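You operate a simulated robot arm through the tools that you are given. There is no shell and no other tool.

Carry out the task below with a simulated robot arm. There is one attempt and no reset: what you move stays moved.

## Task
Light the arc in the brown fixture from the yellow adapter, brightest step.
Fine: adapter home in the purple socket, its plug in the beige box and the slider in before you switch on.

Only the result counts: the job must be done as asked and must still hold three seconds after the hand-in. Knocking over, shifting, dropping, spilling or breaking anything else fails it.

## Robot
A 7-joint arm with a two-finger parallel gripper, fixed in place. Base frame: the origin is at the foot of the arm, x ahead of it, y to its left, z up; the work surface is at about z = 0.8. Lengths are in m, angles in rad, forces in N, time in s.
Its first joint turns from -2.897 to 2.897 rad. Payload 3.43 kg.
The tool frame sits at the grasp point between the pads (the TCP): z along the fingers, y along the line on which they close. The tips reach 0.03 m beyond it. The gripper opens to 0.094 m. The fingers are 0.028 m wide and 0.01 m thick; the gripper's body (0.05 by 0.096 m) begins 0.055 m behind the TCP.
Orientation is that of the tool frame in the base frame, as a unit quaternion [x, y, z, w]. With the fingers straight down and closing along the base's y, the tool's x points along the base's -x, its y along +y and its z along -z.

## Interface
- The arm moves only by the tool move_arm. Its argument "deltas" is one flat list of numbers, 7 for each row, row after row: the finger opening in mm, from 0 to 94, then the shift along the base's x, y, z in mm, then the turn, a rotation vector about the base's x, y, z in rad. In form: [gripper, x, y, z, wx, wy, wz, gripper, x, y, z, wx, wy, wz, ...]. A call has 1 to 20 rows; each row is the pose to reach, as a shift and turn from the pose commanded when the call began. Rows are played at 5 a second. More than 0.05 m and 0.15 rad between two rows, or a gripper value outside its range, and nothing of the call is played. A pose out of reach is approached as far as the arm can. The call stops where the force on the tool passes 60 N (or 10 N more than at its start, if that is more) or the arm is blocked; 0.2 s more then pass. Each finger travels about 0.045 m/s and halts on what it meets, pressing with about 40 N; the grip force reading is that of the motor and also rises with nothing between the fingers. The clock runs only during rows and for 0.2 s after the last one: add rows that repeat a pose to give the fingers time. The reply holds the time, the measured pose of the TCP, the force on the tool along the base axes, the opening and the grip force, in the units named above and with some noise, with the torque about the TCP (base axes, N m) and any sound that the robot's microphone picked up, and new pictures: "views" is both (left out), scene, wrist or none.
- Cameras (640 x 400 px; columns grow to the right, rows downward): "scene" is fixed at [0.3912, 0.5011, 1.3955]; the picture's right is [-0.63, -0.78, 0.00], its down [-0.70, 0.56, -0.45] and it looks along [0.35, -0.28, -0.89] (base axes); focal length 276 px, centre (320, 200). "wrist" rides on the gripper at [0.076, 0.014, -0.103] in the tool frame; the picture's right is [-0.18, 0.98, 0.00], its down [-0.75, -0.14, -0.64] and it looks along [-0.63, -0.12, 0.77] (tool axes); focal length 243 px, centre (320, 200). There is no depth. A picture from a camera that has moved, and an enlarged one, comes with that camera's place and axes in the base frame and with its lens. The place of the scene camera against the robot may be out by one fixed shift of up to 0.012 m in any direction.
- inspect(camera, box): a new picture of the part [left, top, right, bottom] of that camera's present view, enlarged. The clock stands still meanwhile.
- finish_job(): hands the job in; it is judged then, once.

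Places have to be worked out from the pictures, the camera data and where the tool is seen. Open the gripper and draw the arm clear of the work before you hand the job in, unless the task says otherwise.

The tools are called after "Call:" as a command line: name --argument value ..., lists and objects as JSON in quotes. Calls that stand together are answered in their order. move_arm: Moves the arm, as the interface text tells. Its arguments: {"type":"object","properties":{"deltas":{"type":"array","items":{"type":"number"}},"views":{"type":"string","enum":["both","scene","wrist","none"]}},"required":["deltas"]} The other tools are called the same way: inspect (camera, box) takes an enlarged picture of a part of a camera's view; finish_job () hands the job in.

At the start:

```text
t: 0.0
ee_pos: [0.4609, 0.1687, 1.1047]
tool_rot: [0.0, 1.0, 0.001, 0.0]
force: [-0.2, 0.0, 0.6]
torque: [-0.03, 0.03, -0.02]
grip_width: 0.0938
grasp_force: 0.0
```

scene: 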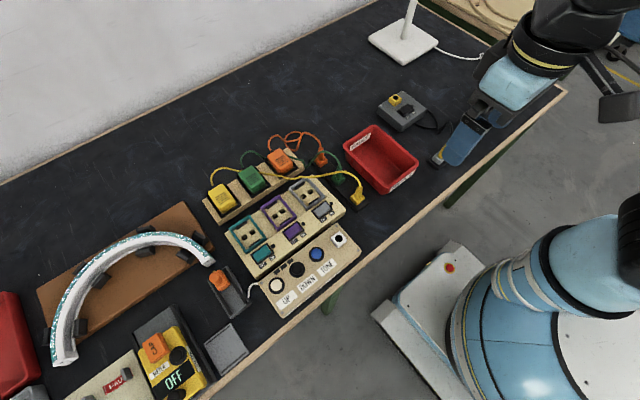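
wrist: 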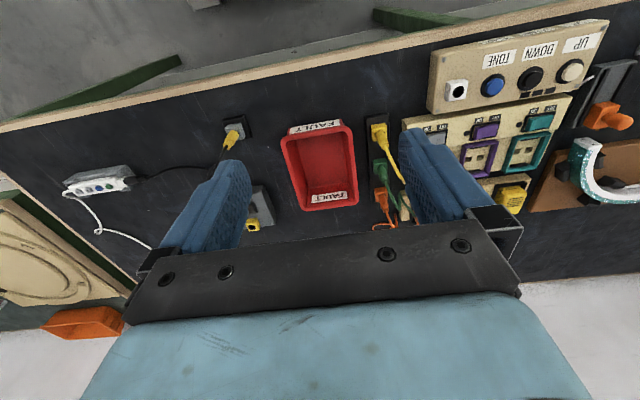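

I'll begin by looking closely at the scene from the fixed camera, to identify the parts before moving anything.

Call:
inspect --camera "scene" --box '[190, 130, 370, 242]'

Call:
inspect --camera "scene" --box '[190, 210, 370, 322]'

Call:
inspect --camera "scene" --box '[30, 190, 260, 400]'

Call:
inspect --camera "scene" --box '[340, 70, 480, 200]'

Call:
inspect --camera "wrist" --box '[360, 10, 640, 220]'

```text
3.56 times, centred on (280, 186) of scene
camera zoom: at [0.3912, 0.5011, 1.3955], right [-0.63, -0.78, 0.0], down [-0.7, 0.56, -0.45], along [0.35, -0.28, -0.89], focal length 980 px, centre (462, 250)
```

zoom: 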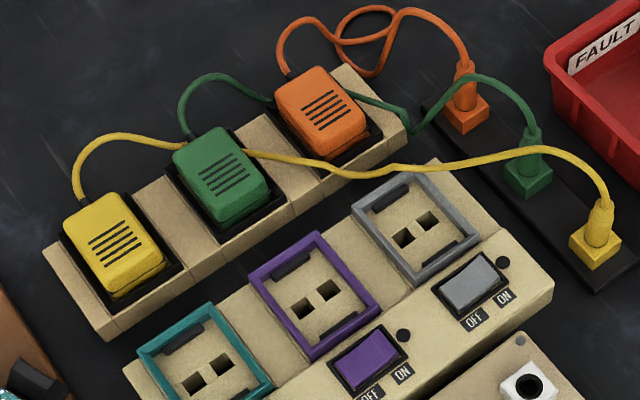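

```text
3.56 times, centred on (280, 266) of scene
camera zoom: at [0.3912, 0.5011, 1.3955], right [-0.63, -0.78, 0.0], down [-0.7, 0.56, -0.45], along [0.35, -0.28, -0.89], focal length 980 px, centre (462, -35)
```

zoom: 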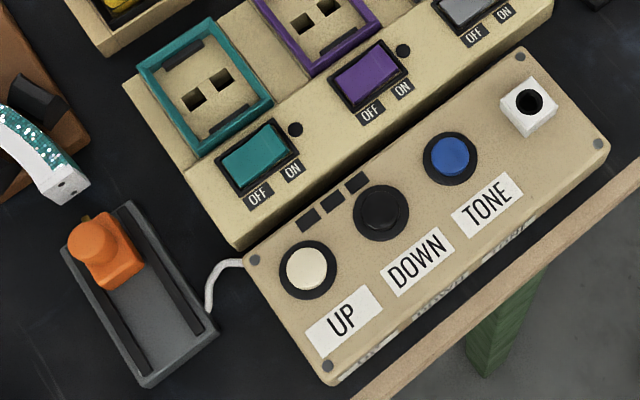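

```text
1.90 times, centred on (145, 295) of scene
camera zoom: at [0.3912, 0.5011, 1.3955], right [-0.63, -0.78, 0.0], down [-0.7, 0.56, -0.45], along [0.35, -0.28, -0.89], focal length 525 px, centre (653, 19)
```

zoom: 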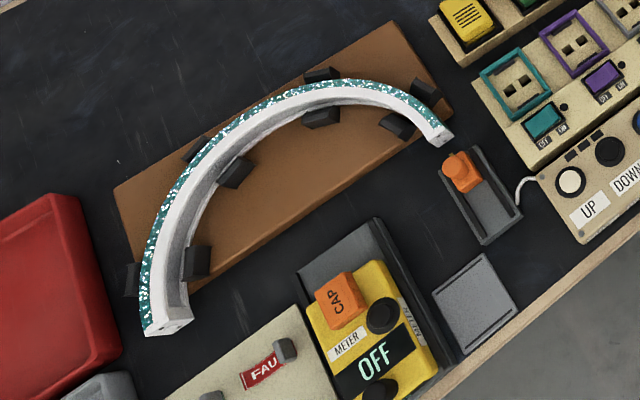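

```text
3.08 times, centred on (410, 135) of scene
camera zoom: at [0.3912, 0.5011, 1.3955], right [-0.63, -0.78, 0.0], down [-0.7, 0.56, -0.45], along [0.35, -0.28, -0.89], focal length 848 px, centre (43, 400)
```

zoom: 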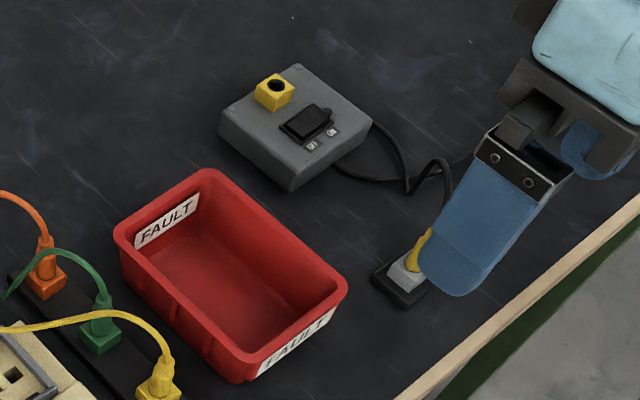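

```text
1.90 times, centred on (500, 115) of wrist
camera zoom: at [0.3836, 0.1822, 1.2066], right [0.18, 0.98, 0.0], down [0.75, -0.14, 0.64], along [0.63, -0.12, -0.77], focal length 462 px, centre (-23, 362)
```

zoom: 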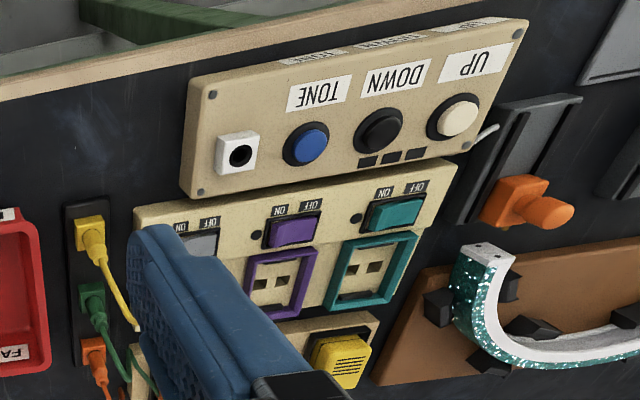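

The parts so far: the yellow adapter sits in the rear tray at about (0.75, 0.50), with its plug in the black holder at about (0.56, 0.25). The purple socket is at about (0.64, 0.415), and the beige box has UP/DOWN/TONE buttons and a white jack. I'll move the arm high over the work for a wrist-camera view.

Call:
move_arm --deltas '[94, 0, 40, 0, 0, 0, 0, 94, 0, 80, 0, 0, 0, 0, 94, 0, 120, 0, 0, 0, 0, 94, 0, 160, 0, 0, 0, 0, 94, 0, 200, 0, 0, 0, 0, 94, 0, 230, 0, 0, 0, 0, 94, 0, 230, 0, 0, 0, 0]' --views "both"

```text
t: 1.6
ee_pos: [0.4611, 0.4015, 1.104]
tool_rot: [-0.001, 1.0, 0.0, 0.0]
force: [0.0, 0.4, 0.0]
torque: [0.01, 0.0, -0.01]
grip_width: 0.094
grasp_force: 0.1
camera wrist: at [0.3842, 0.415, 1.2063], right [0.18, 0.98, 0.0], down [0.75, -0.14, 0.64], along [0.63, -0.12, -0.77], focal length 243 px, centre (320, 200)
```

scene: 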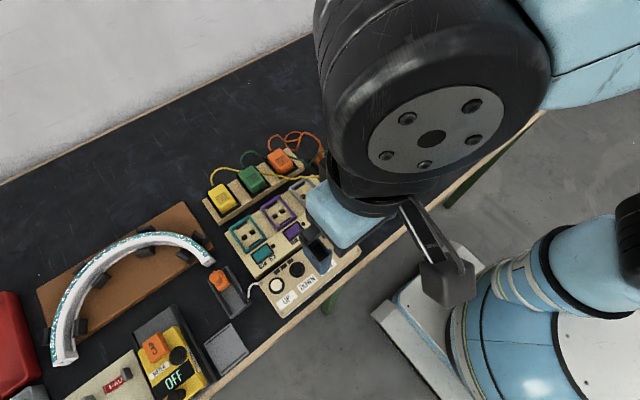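
wrist: 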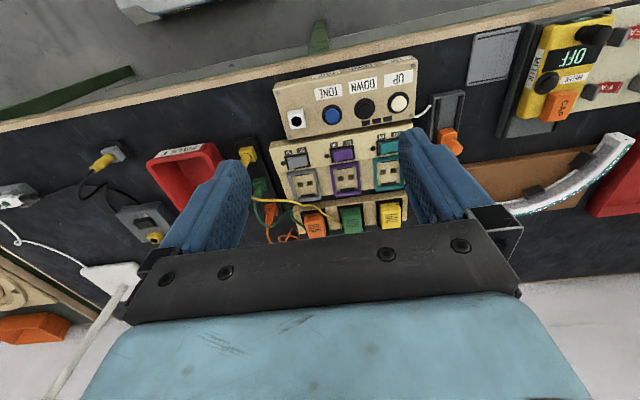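

The wrist camera now sees the whole work area between the fingers. I'll zoom in on the sockets, the slider, the meter and the plugs.

Call:
inspect --camera "wrist" --box '[260, 50, 430, 156]'

Call:
inspect --camera "wrist" --box '[230, 130, 420, 249]'

Call:
inspect --camera "wrist" --box '[400, 70, 540, 158]'

Call:
inspect --camera "wrist" --box '[500, 0, 640, 220]'

Call:
inspect --camera "wrist" --box '[60, 110, 270, 260]'

```text
3.76 times, centred on (345, 103) of wrist
camera zoom: at [0.3842, 0.415, 1.2063], right [0.18, 0.98, 0.0], down [0.75, -0.14, 0.64], along [0.63, -0.12, -0.77], focal length 913 px, centre (226, 565)
```

zoom: 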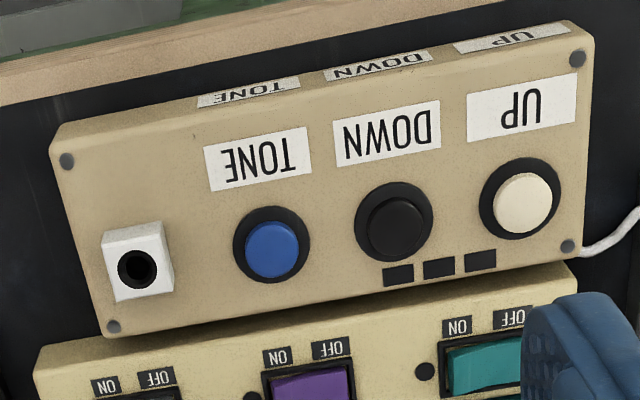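

```text
3.36 times, centred on (325, 190) of wrist
camera zoom: at [0.3842, 0.415, 1.2063], right [0.18, 0.98, 0.0], down [0.75, -0.14, 0.64], along [0.63, -0.12, -0.77], focal length 816 px, centre (303, 235)
```

zoom: 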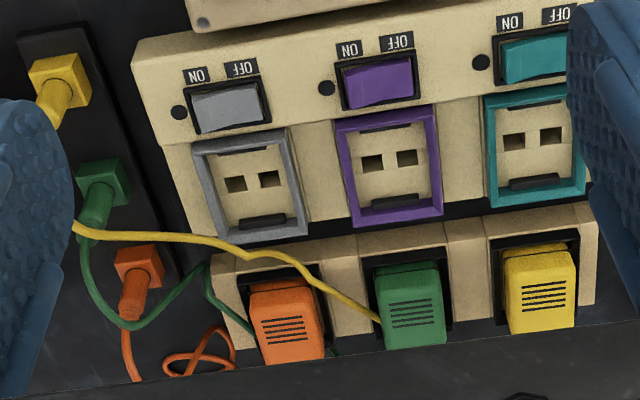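

```text
4.55 times, centred on (470, 114) of wrist
camera zoom: at [0.3842, 0.415, 1.2063], right [0.18, 0.98, 0.0], down [0.75, -0.14, 0.64], along [0.63, -0.12, -0.77], focal length 1103 px, centre (-362, 591)
```

zoom: 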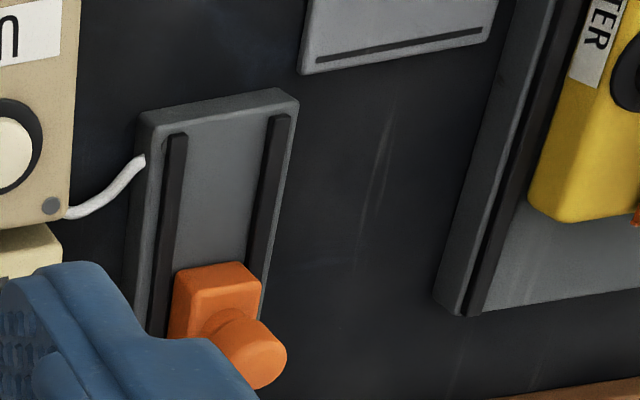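

```text
1.82 times, centred on (570, 110) of wrist
camera zoom: at [0.3842, 0.415, 1.2063], right [0.18, 0.98, 0.0], down [0.75, -0.14, 0.64], along [0.63, -0.12, -0.77], focal length 441 px, centre (-134, 364)
```

zoom: 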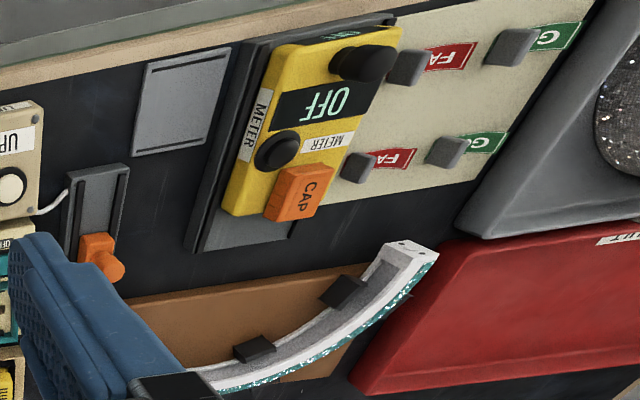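

```text
2.67 times, centred on (165, 185) of wrist
camera zoom: at [0.3842, 0.415, 1.2063], right [0.18, 0.98, 0.0], down [0.75, -0.14, 0.64], along [0.63, -0.12, -0.77], focal length 647 px, centre (733, 240)
```

zoom: 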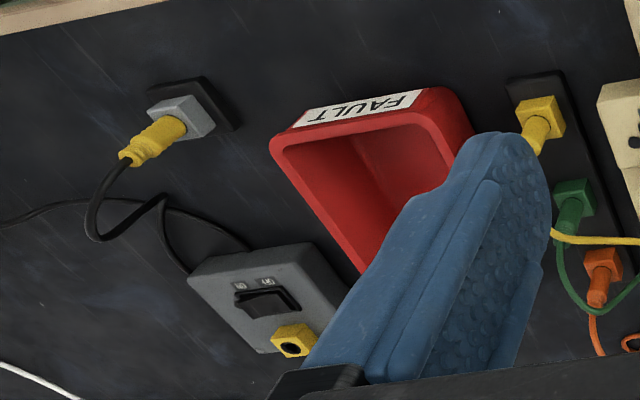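

The slider looks like an orange block with a knob in a grey track that leads towards the arc's end. I'll go over it at a safe height for a closer look at the track end and the arc contact.

Call:
move_arm --deltas '[94, 20, 31, -8, 0, 0, 0, 94, 40, 62, -16, 0, 0, 0, 94, 60, 93, -25, 0, 0, 0, 94, 80, 125, -35, 0, 0, 0, 94, 100, 157, -45, 0, 0, 0, 94, 120, 190, -60, 0, 0, 0, 94, 120, 190, -60, 0, 0, 0]' --views "wrist"

```text
t: 3.2
ee_pos: [0.5824, 0.5894, 1.0436]
tool_rot: [0.0, 1.0, 0.001, 0.0]
force: [0.3, -0.1, -0.1]
torque: [-0.01, 0.01, 0.02]
grip_width: 0.094
grasp_force: 0.0
camera wrist: at [0.5056, 0.6038, 1.1463], right [0.18, 0.98, 0.0], down [0.75, -0.14, 0.64], along [0.63, -0.12, -0.77], focal length 243 px, centre (320, 200)
```

wrist: 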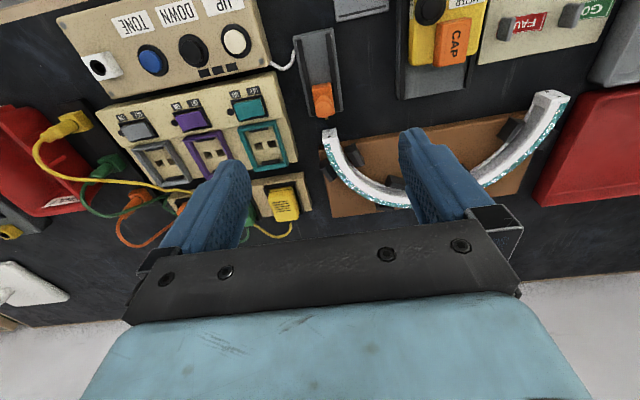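

Call:
inspect --camera "wrist" --box '[250, 20, 410, 120]'

Call:
inspect --camera "wrist" --box '[270, 60, 430, 220]'

Call:
inspect --camera "wrist" --box '[90, 60, 310, 240]'

Call:
inspect --camera "wrist" --box '[380, 0, 640, 210]'

```text
4.00 times, centred on (330, 70) of wrist
camera zoom: at [0.5056, 0.6038, 1.1463], right [0.18, 0.98, 0.0], down [0.75, -0.14, 0.64], along [0.63, -0.12, -0.77], focal length 970 px, centre (280, 720)
```

zoom: 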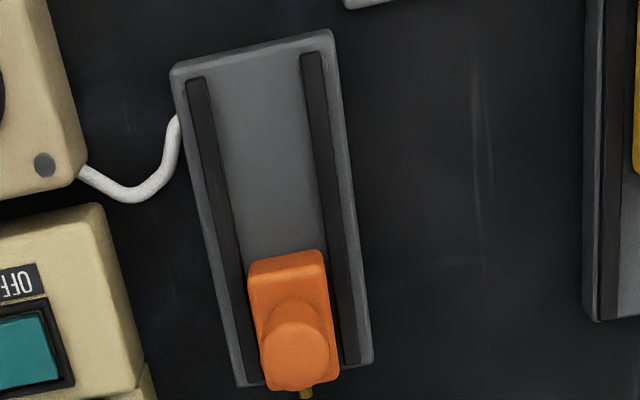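

```text
2.50 times, centred on (350, 140) of wrist
camera zoom: at [0.5056, 0.6038, 1.1463], right [0.18, 0.98, 0.0], down [0.75, -0.14, 0.64], along [0.63, -0.12, -0.77], focal length 606 px, centre (245, 350)
```

zoom: 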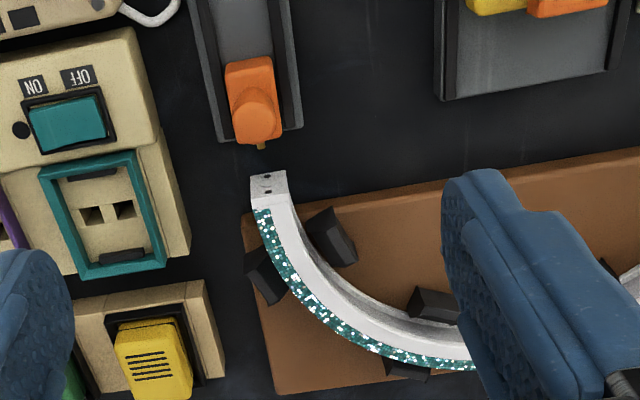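

```text
2.22 times, centred on (200, 150) of wrist
camera zoom: at [0.5056, 0.6038, 1.1463], right [0.18, 0.98, 0.0], down [0.75, -0.14, 0.64], along [0.63, -0.12, -0.77], focal length 539 px, centre (587, 311)
```

zoom: 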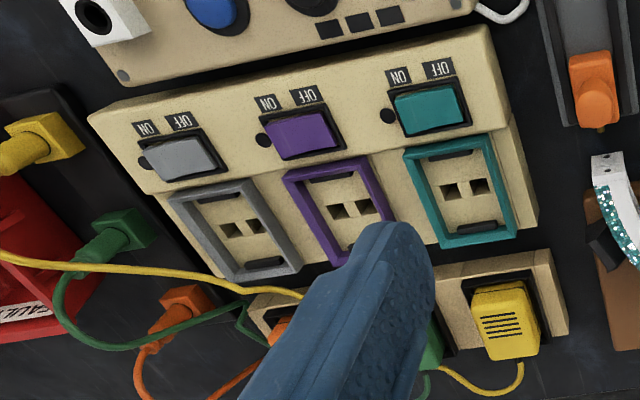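

```text
1.90 times, centred on (510, 105) of wrist
camera zoom: at [0.5056, 0.6038, 1.1463], right [0.18, 0.98, 0.0], down [0.75, -0.14, 0.64], along [0.63, -0.12, -0.77], focal length 462 px, centre (-42, 381)
```

zoom: 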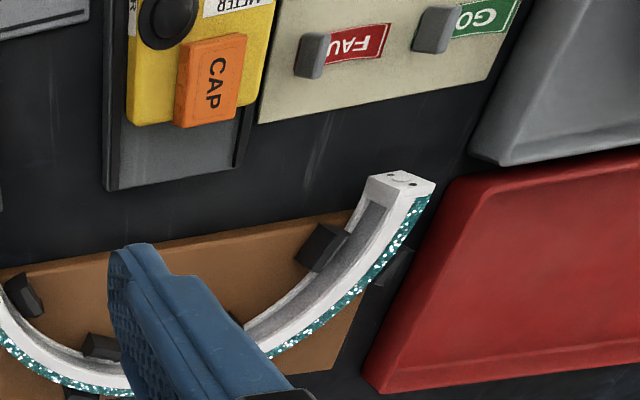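

The slider block carries a small gold pin on its front that faces the arc's end contact, so "in" means pushing it along +x. Triangulating from the two views, everything lines up with the base axes: purple socket holes at about (0.655, 0.416, 0.825), yellow adapter top at about (0.749, 0.499, 0.842), and the jack at about (0.521, 0.353). Next I'll look at the adapter from closer up.

Call:
move_arm --deltas '[94, 28, -18, -5, 0, 0, 0, 94, 56, -36, -15, 0, 0, 0, 94, 84, -54, -30, 0, 0, 0, 94, 112, -72, -50, 0, 0, 0, 94, 139, -89, -70, 0, 0, 0, 94, 139, -89, -70, 0, 0, 0]' --views "both"

```text
t: 4.6
ee_pos: [0.7191, 0.4994, 0.9752]
tool_rot: [0.0, 1.0, 0.0, 0.0]
force: [-0.2, 0.0, 0.0]
torque: [0.03, 0.0, -0.02]
grip_width: 0.094
grasp_force: 0.1
camera wrist: at [0.6422, 0.5129, 1.0769], right [0.18, 0.98, 0.0], down [0.75, -0.14, 0.64], along [0.63, -0.12, -0.77], focal length 243 px, centre (320, 200)
```

scene: 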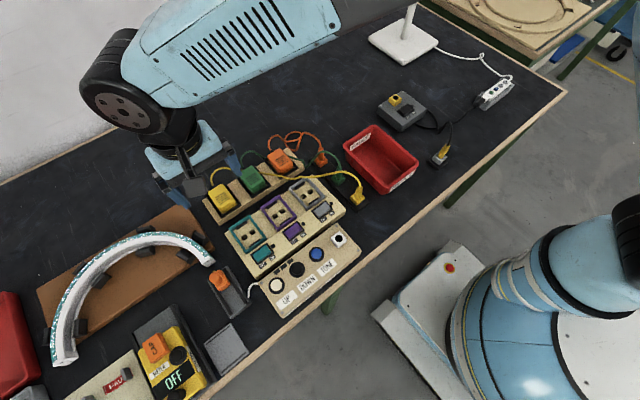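
wrist: 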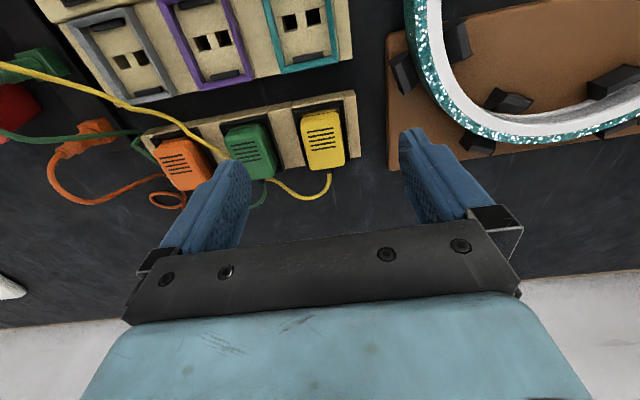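

Call:
inspect --camera "wrist" --box '[200, 80, 400, 205]'

Call:
inspect --camera "wrist" --box '[140, 0, 340, 125]'

```text
3.20 times, centred on (300, 142) of wrist
camera zoom: at [0.6422, 0.5129, 1.0769], right [0.18, 0.98, 0.0], down [0.75, -0.14, 0.64], along [0.63, -0.12, -0.77], focal length 776 px, centre (384, 384)
```

zoom: 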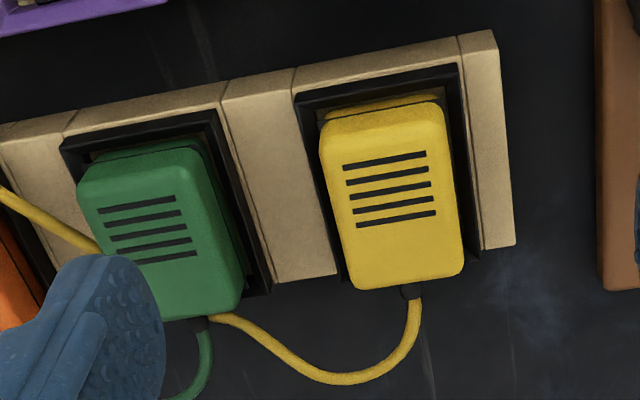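

```text
3.20 times, centred on (240, 62) of wrist
camera zoom: at [0.6422, 0.5129, 1.0769], right [0.18, 0.98, 0.0], down [0.75, -0.14, 0.64], along [0.63, -0.12, -0.77], focal length 776 px, centre (576, 640)
```

zoom: 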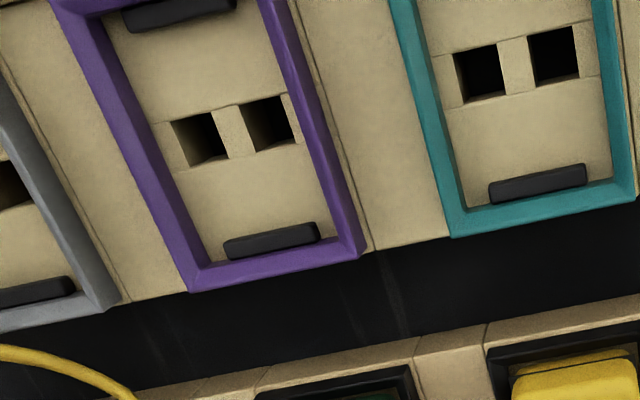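

The adapter top measures about 36 x 54 mm, centred near (0.7515, 0.497), with its top at z about 0.859. The purple frame's rim is at about z = 0.8365 and its centre at about (0.655, 0.4155). I'll narrow the fingers and come down above the adapter to check alignment.

Call:
move_arm --deltas '[80, 16, -1, -10, 0, 0, 0, 68, 32, -2, -25, 0, 0, 0, 64, 32, -2, -45, 0, 0, 0, 64, 32, -2, -45, 0, 0, 0]' --views "both"

```text
t: 5.6
ee_pos: [0.7519, 0.4983, 0.9302]
tool_rot: [0.001, 1.0, 0.0, 0.0]
force: [-0.9, 0.3, -0.4]
torque: [0.01, 0.0, -0.05]
grip_width: 0.0641
grasp_force: 0.0
camera wrist: at [0.6747, 0.5121, 1.0325], right [0.18, 0.98, 0.0], down [0.75, -0.14, 0.64], along [0.63, -0.12, -0.77], focal length 243 px, centre (320, 200)
```

scene: 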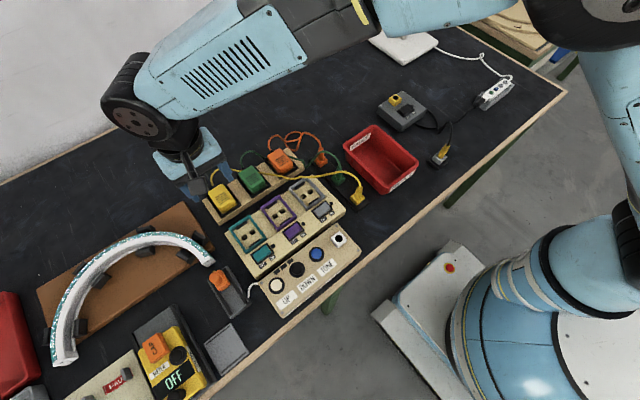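
wrist: 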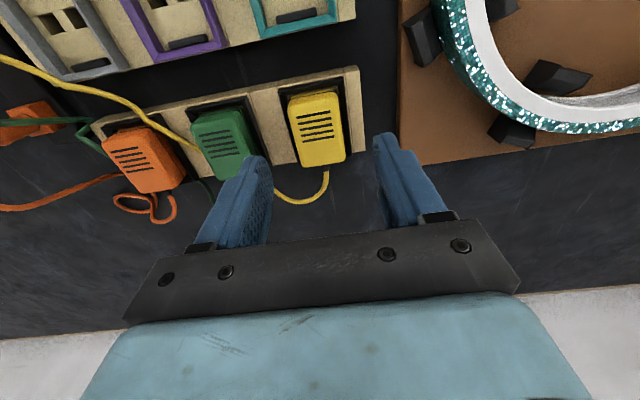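

Call:
inspect --camera "wrist" --box '[240, 60, 400, 160]'

Call:
inspect --camera "scene" --box '[160, 150, 300, 237]'

```text
4.00 times, centred on (320, 110) of wrist
camera zoom: at [0.6747, 0.5121, 1.0325], right [0.18, 0.98, 0.0], down [0.75, -0.14, 0.64], along [0.63, -0.12, -0.77], focal length 970 px, centre (320, 560)
```

zoom: 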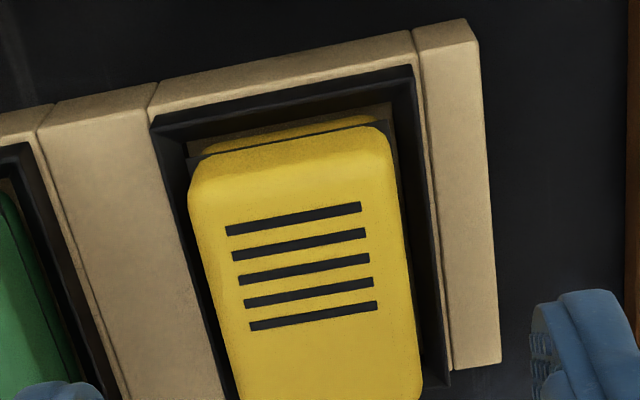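

```text
4.57 times, centred on (230, 194) of scene
camera zoom: at [0.3912, 0.5011, 1.3955], right [-0.63, -0.78, 0.0], down [-0.7, 0.56, -0.45], along [0.35, -0.28, -0.89], focal length 1260 px, centre (731, 230)
```

zoom: 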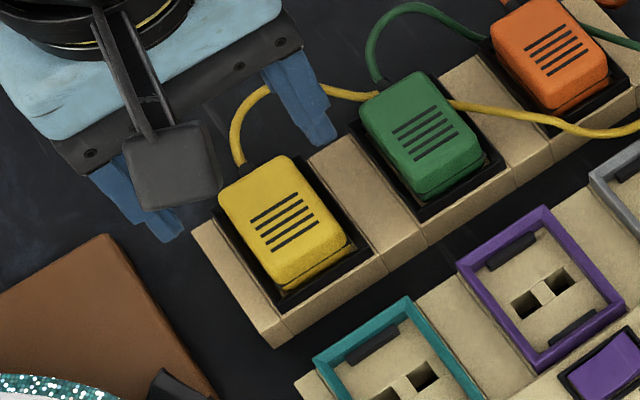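

The adapter sides are at y = 0.477 and 0.515, so its centre is y = 0.4965, and I'll shift about 2 mm to match. Then I'll descend so the tips stop at z about 0.841, just above the tray rim, and close on the adapter.

Call:
move_arm --deltas '[64, 0, -2, -20, 0, 0, 0, 64, 0, -2, -40, 0, 0, 0, 64, 0, -2, -58, 0, 0, 0, 64, 0, -2, -58, 0, 0, 0]' --views "both"

```text
t: 6.6
ee_pos: [0.7525, 0.494, 0.8727]
tool_rot: [0.0, 1.0, -0.001, 0.0]
force: [0.2, 0.6, 0.3]
torque: [0.0, 0.01, -0.01]
grip_width: 0.0641
grasp_force: 0.0
camera wrist: at [0.6758, 0.5083, 0.9744], right [0.18, 0.98, 0.0], down [0.75, -0.14, 0.64], along [0.63, -0.12, -0.77], focal length 243 px, centre (320, 200)
```

scene: 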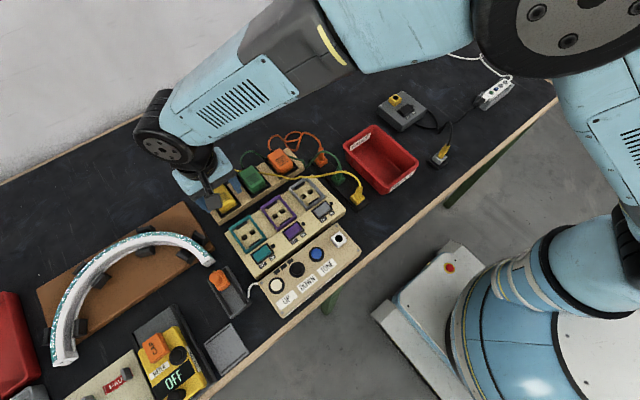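
wrist: 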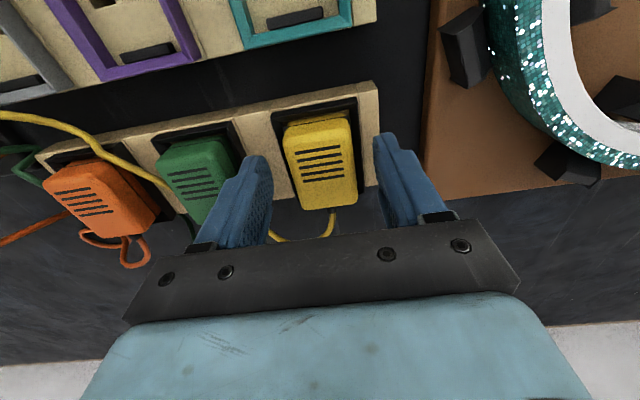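

Call:
inspect --camera "wrist" --box '[220, 90, 420, 240]'

Call:
inspect --camera "scene" --box '[160, 130, 300, 230]'

```text
2.67 times, centred on (320, 165) of wrist
camera zoom: at [0.6758, 0.5083, 0.9744], right [0.18, 0.98, 0.0], down [0.75, -0.14, 0.64], along [0.63, -0.12, -0.77], focal length 647 px, centre (320, 293)
```

zoom: 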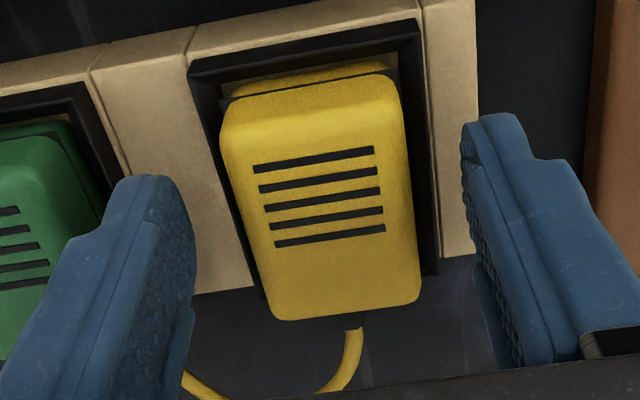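

```text
4.00 times, centred on (230, 180) of scene
camera zoom: at [0.3912, 0.5011, 1.3955], right [-0.63, -0.78, 0.0], down [-0.7, 0.56, -0.45], along [0.35, -0.28, -0.89], focal length 1102 px, centre (680, 280)
```

zoom: 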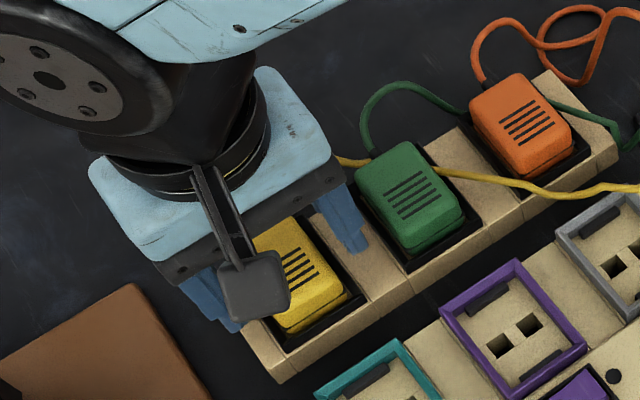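

The fingers straddle the adapter with clear space on both sides, and the tips are above the tray rim. I'll close now, nudging about 1 mm in y to centre, then check the grip.

Call:
move_arm --deltas '[50, 0, 1, 0, 0, 0, 0, 36, 0, 1, 0, 0, 0, 0, 20, 0, 1, 0, 0, 0, 0, 10, 0, 1, 0, 0, 0, 0, 10, 0, 1, 0, 0, 0, 0]' --views "wrist"

```text
t: 7.8
ee_pos: [0.7526, 0.4957, 0.8724]
tool_rot: [0.0, 1.0, 0.0, 0.0]
force: [1.4, -0.8, -0.1]
torque: [-0.02, -0.03, 0.01]
grip_width: 0.039
grasp_force: 40.2
camera wrist: at [0.6755, 0.5097, 0.9743], right [0.18, 0.98, 0.0], down [0.75, -0.14, 0.64], along [0.63, -0.12, -0.77], focal length 243 px, centre (320, 200)
```

wrist: 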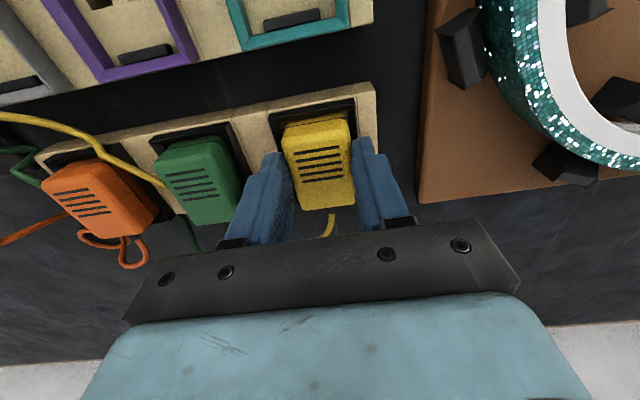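

The adapter is held: 39 mm width, 40 N grip, almost no side force. I'll lift it straight up out of the tray.

Call:
move_arm --deltas '[10, 0, 0, 5, 0, 0, 0, 10, 0, 0, 12, 0, 0, 0, 10, 0, 0, 22, 0, 0, 0, 10, 0, 0, 40, 0, 0, 0, 10, 0, 0, 60, 0, 0, 0, 10, 0, 0, 80, 0, 0, 0, 10, 0, 0, 80, 0, 0, 0]' --views "both"

```text
t: 9.4
ee_pos: [0.7511, 0.4968, 0.9523]
tool_rot: [-0.001, 1.0, 0.0, 0.0]
force: [0.8, 0.2, 0.6]
torque: [-0.05, -0.01, 0.0]
grip_width: 0.01
grasp_force: 0.1
camera wrist: at [0.6759, 0.5105, 1.0541], right [0.18, 0.98, 0.0], down [0.75, -0.14, 0.64], along [0.63, -0.12, -0.77], focal length 243 px, centre (320, 200)
```

scene: 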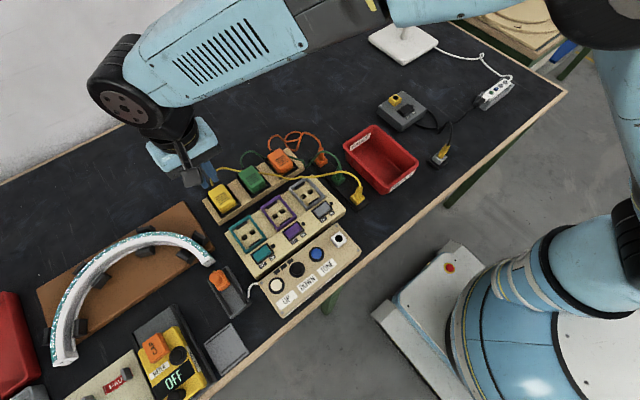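
wrist: 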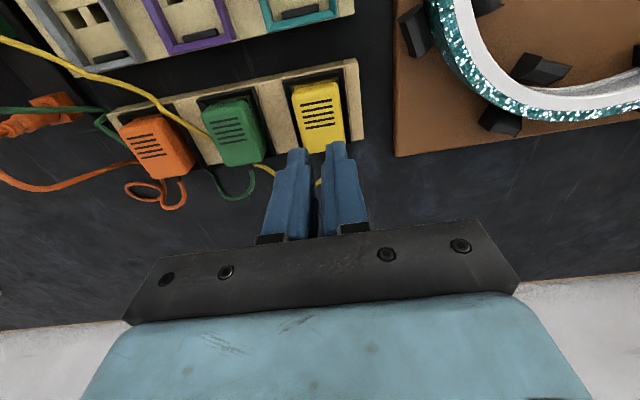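

The fingers slipped off and the adapter stayed in the tray, so the grip was too shallow. I'll check that the adapter is undisturbed and look at the tray rim heights more carefully.

Call:
inspect --camera "wrist" --box '[200, 40, 400, 165]'

Call:
inspect --camera "scene" --box '[160, 150, 300, 237]'

```text
3.20 times, centred on (300, 102) of wrist
camera zoom: at [0.6759, 0.5105, 1.0541], right [0.18, 0.98, 0.0], down [0.75, -0.14, 0.64], along [0.63, -0.12, -0.77], focal length 776 px, centre (384, 512)
```

zoom: 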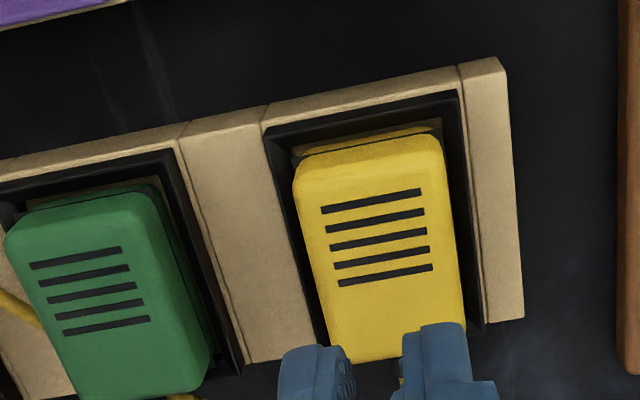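

```text
4.57 times, centred on (230, 194) of scene
camera zoom: at [0.3912, 0.5011, 1.3955], right [-0.63, -0.78, 0.0], down [-0.7, 0.56, -0.45], along [0.35, -0.28, -0.89], focal length 1260 px, centre (731, 230)
```

zoom: 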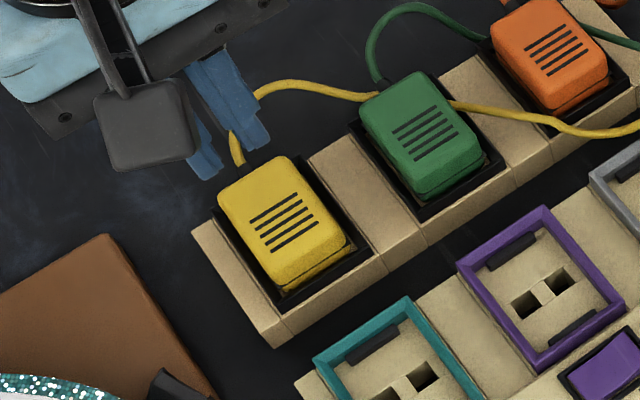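

The adapter is undisturbed, so I need a deeper grip. I'll come down again with the fingers just wide enough (46 mm) to clear the adapter, and use the force reading to find the top of the tray rim.

Call:
move_arm --deltas '[30, 0, -1, 0, 0, 0, 0, 46, 0, -1, 0, 0, 0, 0, 46, 0, -1, 0, 0, 0, 0, 46, 0, -1, -30, 0, 0, 0, 46, 0, -1, -60, 0, 0, 0, 46, 0, -1, -80, 0, 0, 0, 46, 0, -1, -80, 0, 0, 0]' --views "wrist"

```text
t: 11.0
ee_pos: [0.7542, 0.4952, 0.8709]
tool_rot: [0.0, 1.0, 0.0, -0.001]
force: [0.1, -0.6, -0.2]
torque: [0.01, -0.02, 0.0]
grip_width: 0.0461
grasp_force: 0.0
camera wrist: at [0.6768, 0.5097, 0.9734], right [0.18, 0.98, 0.0], down [0.75, -0.14, 0.64], along [0.63, -0.12, -0.77], focal length 243 px, centre (320, 200)
```

wrist: 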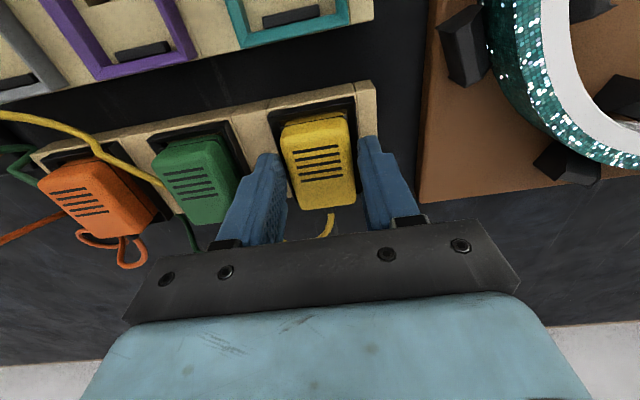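

Call:
move_arm --deltas '[46, 0, 0, -2, 0, 0, 0, 46, 0, 0, -4, 0, 0, 0, 46, 0, 0, -4, 0, 0, 0]' --views "none"

Call:
move_arm --deltas '[46, 0, 0, -2, 0, 0, 0, 46, 0, 0, -4, 0, 0, 0, 46, 0, 0, -4, 0, 0, 0]' --views "wrist"

```text
t: 11.8
ee_pos: [0.752, 0.4957, 0.8677]
tool_rot: [0.0, 1.0, 0.0, 0.0]
force: [0.6, -0.5, 0.8]
torque: [0.02, 0.01, 0.01]
grip_width: 0.0461
grasp_force: 0.1
```

```text
t: 12.6
ee_pos: [0.7511, 0.4949, 0.8635]
tool_rot: [0.0, 1.0, 0.0, 0.0]
force: [0.0, -0.1, 1.0]
torque: [0.01, -0.04, 0.0]
grip_width: 0.0459
grasp_force: 0.1
camera wrist: at [0.6752, 0.5095, 0.966], right [0.18, 0.98, 0.0], down [0.75, -0.14, 0.64], along [0.63, -0.12, -0.77], focal length 243 px, centre (320, 200)
```

wrist: 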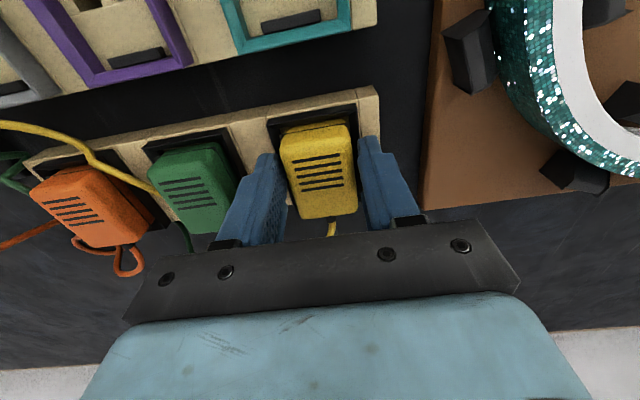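

No contact yet with the TCP at z about 0.8635 (tips about 0.8335). I'll zoom in to check clearance to the rim, then keep stepping down.

Call:
inspect --camera "wrist" --box '[230, 80, 410, 240]'

Call:
inspect --camera "scene" --box '[170, 140, 290, 230]'

```text
2.50 times, centred on (320, 160) of wrist
camera zoom: at [0.6752, 0.5095, 0.966], right [0.18, 0.98, 0.0], down [0.75, -0.14, 0.64], along [0.63, -0.12, -0.77], focal length 606 px, centre (320, 300)
```

zoom: 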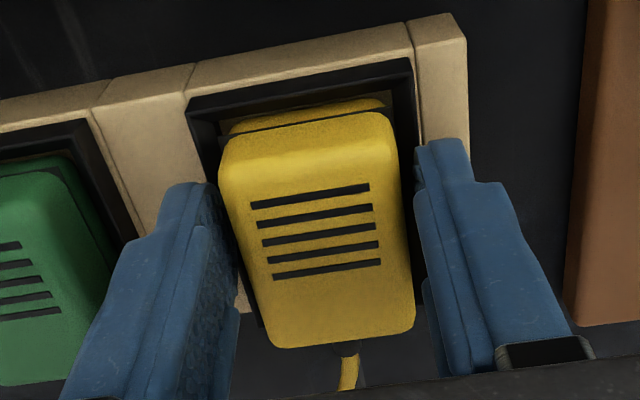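

```text
4.44 times, centred on (230, 185) of scene
camera zoom: at [0.3912, 0.5011, 1.3955], right [-0.63, -0.78, 0.0], down [-0.7, 0.56, -0.45], along [0.35, -0.28, -0.89], focal length 1225 px, centre (720, 267)
```

zoom: 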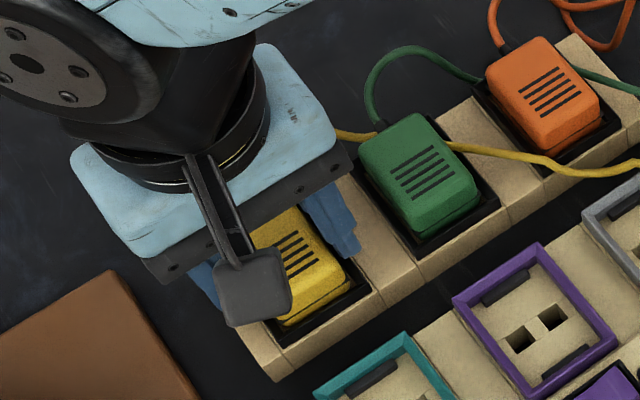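

Call:
move_arm --deltas '[46, 0, 0, -2, 0, 0, 0, 46, 0, 0, -2, 0, 0, 0]' --views "none"

Call:
move_arm --deltas '[46, 0, 0, -2, 0, 0, 0, 46, 0, 0, -2, 0, 0, 0]' --views "none"

```text
t: 13.2
ee_pos: [0.7517, 0.4947, 0.862]
tool_rot: [-0.001, 1.0, -0.001, 0.0]
force: [0.9, 0.4, 0.0]
torque: [-0.02, 0.0, 0.04]
grip_width: 0.0462
grasp_force: 0.1
```

```text
t: 13.8
ee_pos: [0.7528, 0.4969, 0.8624]
tool_rot: [0.0, 1.0, 0.001, 0.001]
force: [2.7, 0.4, 17.2]
torque: [-0.47, 0.19, 0.1]
grip_width: 0.046
grasp_force: 0.0
```

Contact with the rim: 17 N at TCP z about 0.861, so the rim top is at about z = 0.832. I'll raise 1.5 mm and close for the deepest possible grip.

Call:
move_arm --deltas '[46, 0, 0, 3, 0, 0, 0, 46, 0, 0, 3, 0, 0, 0, 36, 0, 0, 3, 0, 0, 0, 20, 0, 0, 3, 0, 0, 0, 0, 0, 0, 3, 0, 0, 0, 0, 0, 0, 3, 0, 0, 0]' --views "wrist"

```text
t: 15.2
ee_pos: [0.7522, 0.4952, 0.8624]
tool_rot: [0.0, 1.0, -0.001, -0.001]
force: [-0.4, -0.1, 0.0]
torque: [0.0, 0.02, 0.02]
grip_width: 0.0392
grasp_force: 40.5
camera wrist: at [0.6756, 0.5094, 0.9647], right [0.18, 0.98, 0.0], down [0.75, -0.14, 0.64], along [0.63, -0.12, -0.77], focal length 243 px, centre (320, 200)
```

wrist: 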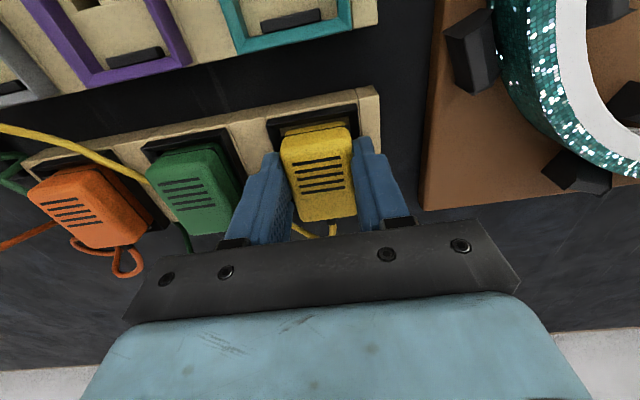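

Gripped at 39.2 mm with about 26 mm of finger overlap. I'll pull up slowly in small steps and watch the force.

Call:
move_arm --deltas '[0, 0, 0, 1, 0, 0, 0, 0, 0, 0, 2, 0, 0, 0, 0, 0, 0, 2, 0, 0, 0]' --views "none"

Call:
move_arm --deltas '[0, 0, 0, 1, 0, 0, 0, 0, 0, 0, 2, 0, 0, 0, 0, 0, 0, 2, 0, 0, 0]' --views "wrist"

```text
t: 16.0
ee_pos: [0.752, 0.4958, 0.864]
tool_rot: [0.0, 1.0, 0.001, 0.0]
force: [0.4, 0.5, -1.0]
torque: [0.0, 0.01, -0.02]
grip_width: 0.0392
grasp_force: 40.3
```

```text
t: 16.8
ee_pos: [0.7521, 0.4956, 0.8663]
tool_rot: [0.0, 1.0, 0.0, 0.0]
force: [-0.3, -0.5, -0.7]
torque: [0.0, 0.0, 0.0]
grip_width: 0.039
grasp_force: 39.9
camera wrist: at [0.675, 0.5093, 0.9688], right [0.18, 0.98, 0.0], down [0.75, -0.14, 0.64], along [0.63, -0.12, -0.77], focal length 243 px, centre (320, 200)
```

wrist: 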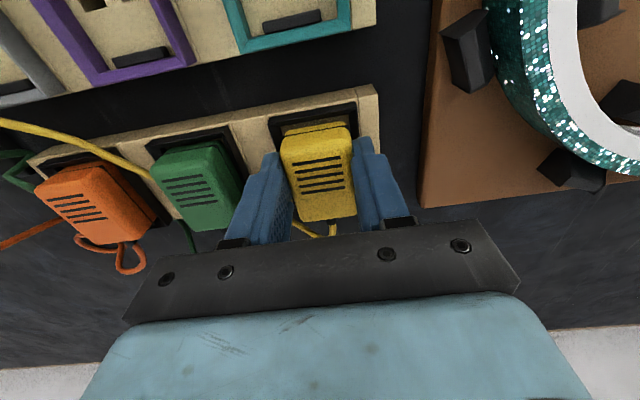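

Call:
inspect --camera "wrist" --box '[230, 80, 410, 240]'

Call:
inspect --camera "scene" --box '[170, 140, 290, 230]'

```text
2.50 times, centred on (320, 160) of wrist
camera zoom: at [0.675, 0.5093, 0.9688], right [0.18, 0.98, 0.0], down [0.75, -0.14, 0.64], along [0.63, -0.12, -0.77], focal length 606 px, centre (320, 300)
```

zoom: 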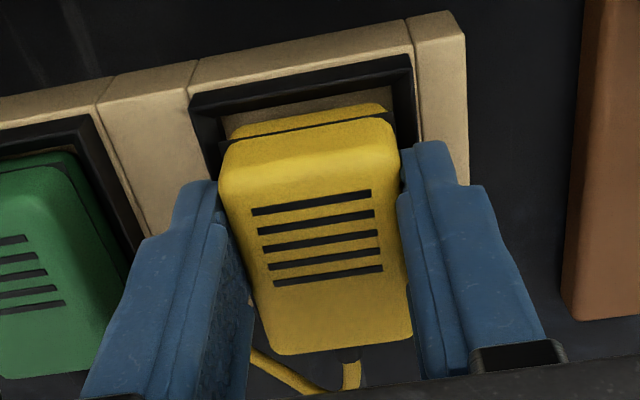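

```text
4.44 times, centred on (230, 185) of scene
camera zoom: at [0.3912, 0.5011, 1.3955], right [-0.63, -0.78, 0.0], down [-0.7, 0.56, -0.45], along [0.35, -0.28, -0.89], focal length 1225 px, centre (720, 267)
```

zoom: 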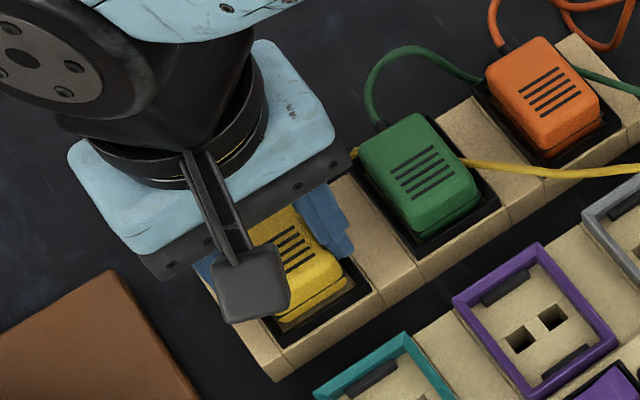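

The adapter is rising with the fingers and the tray floor now shows beside it, with almost no resistance. I'll keep lifting gently.

Call:
move_arm --deltas '[0, 0, 0, 3, 0, 0, 0, 0, 0, 0, 6, 0, 0, 0, 0, 0, 0, 10, 0, 0, 0, 0, 0, 0, 14, 0, 0, 0, 0, 0, 0, 20, 0, 0, 0, 0, 0, 0, 20, 0, 0, 0]' --views "wrist"

```text
t: 18.2
ee_pos: [0.7523, 0.4952, 0.8875]
tool_rot: [0.0, 1.0, 0.0, 0.0]
force: [1.0, -0.4, -2.1]
torque: [0.01, 0.03, 0.0]
grip_width: 0.039
grasp_force: 39.9
camera wrist: at [0.6754, 0.5093, 0.9887], right [0.18, 0.98, 0.0], down [0.75, -0.14, 0.64], along [0.63, -0.12, -0.77], focal length 243 px, centre (320, 200)
```

wrist: 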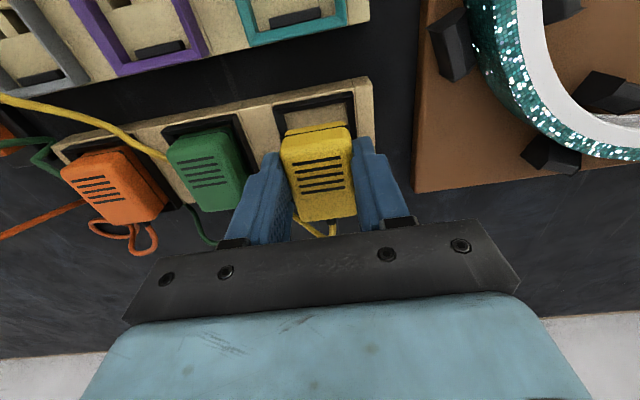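

Call:
move_arm --deltas '[0, 0, 0, 10, 0, 0, 0, 0, 0, 0, 20, 0, 0, 0, 0, 0, 0, 30, 0, 0, 0, 0, 0, 0, 40, 0, 0, 0, 0, 0, 0, 50, 0, 0, 0, 0, 0, 0, 60, 0, 0, 0, 0, 0, 0, 60, 0, 0, 0]' --views "both"

```text
t: 19.8
ee_pos: [0.7511, 0.4965, 0.9464]
tool_rot: [0.0, 1.0, 0.0, 0.0]
force: [0.1, -0.4, -1.3]
torque: [-0.01, 0.01, 0.03]
grip_width: 0.0389
grasp_force: 39.9
camera wrist: at [0.6752, 0.5099, 1.0489], right [0.18, 0.98, 0.0], down [0.75, -0.14, 0.64], along [0.63, -0.12, -0.77], focal length 243 px, centre (320, 200)
```

scene: 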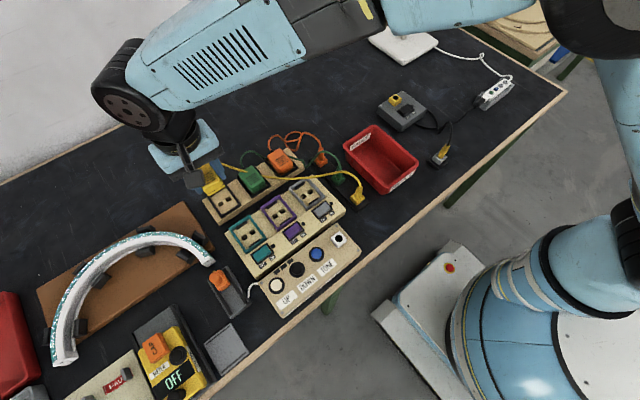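
wrist: 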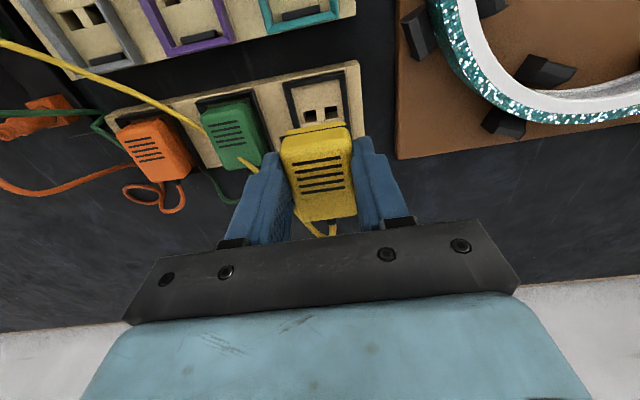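

Call:
inspect --camera "wrist" --box '[220, 40, 400, 240]'

Call:
inspect --camera "scene" --box '[160, 130, 300, 230]'

```text
2.00 times, centred on (310, 140) of wrist
camera zoom: at [0.6752, 0.5099, 1.0489], right [0.18, 0.98, 0.0], down [0.75, -0.14, 0.64], along [0.63, -0.12, -0.77], focal length 485 px, centre (340, 320)
```

zoom: 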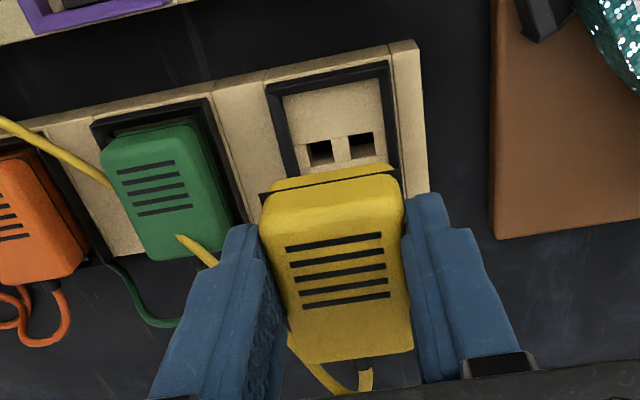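

```text
4.00 times, centred on (230, 180) of scene
camera zoom: at [0.3912, 0.5011, 1.3955], right [-0.63, -0.78, 0.0], down [-0.7, 0.56, -0.45], along [0.35, -0.28, -0.89], focal length 1102 px, centre (680, 280)
```

zoom: 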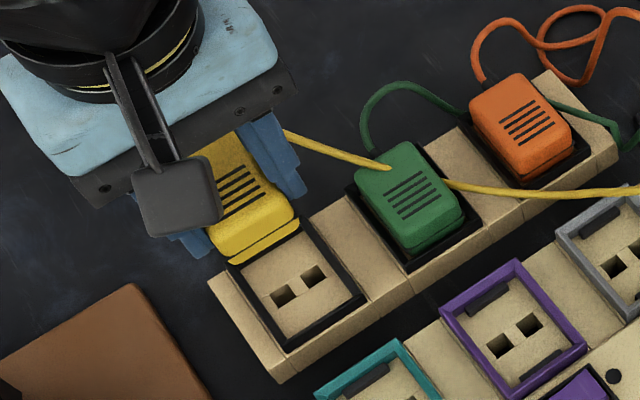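

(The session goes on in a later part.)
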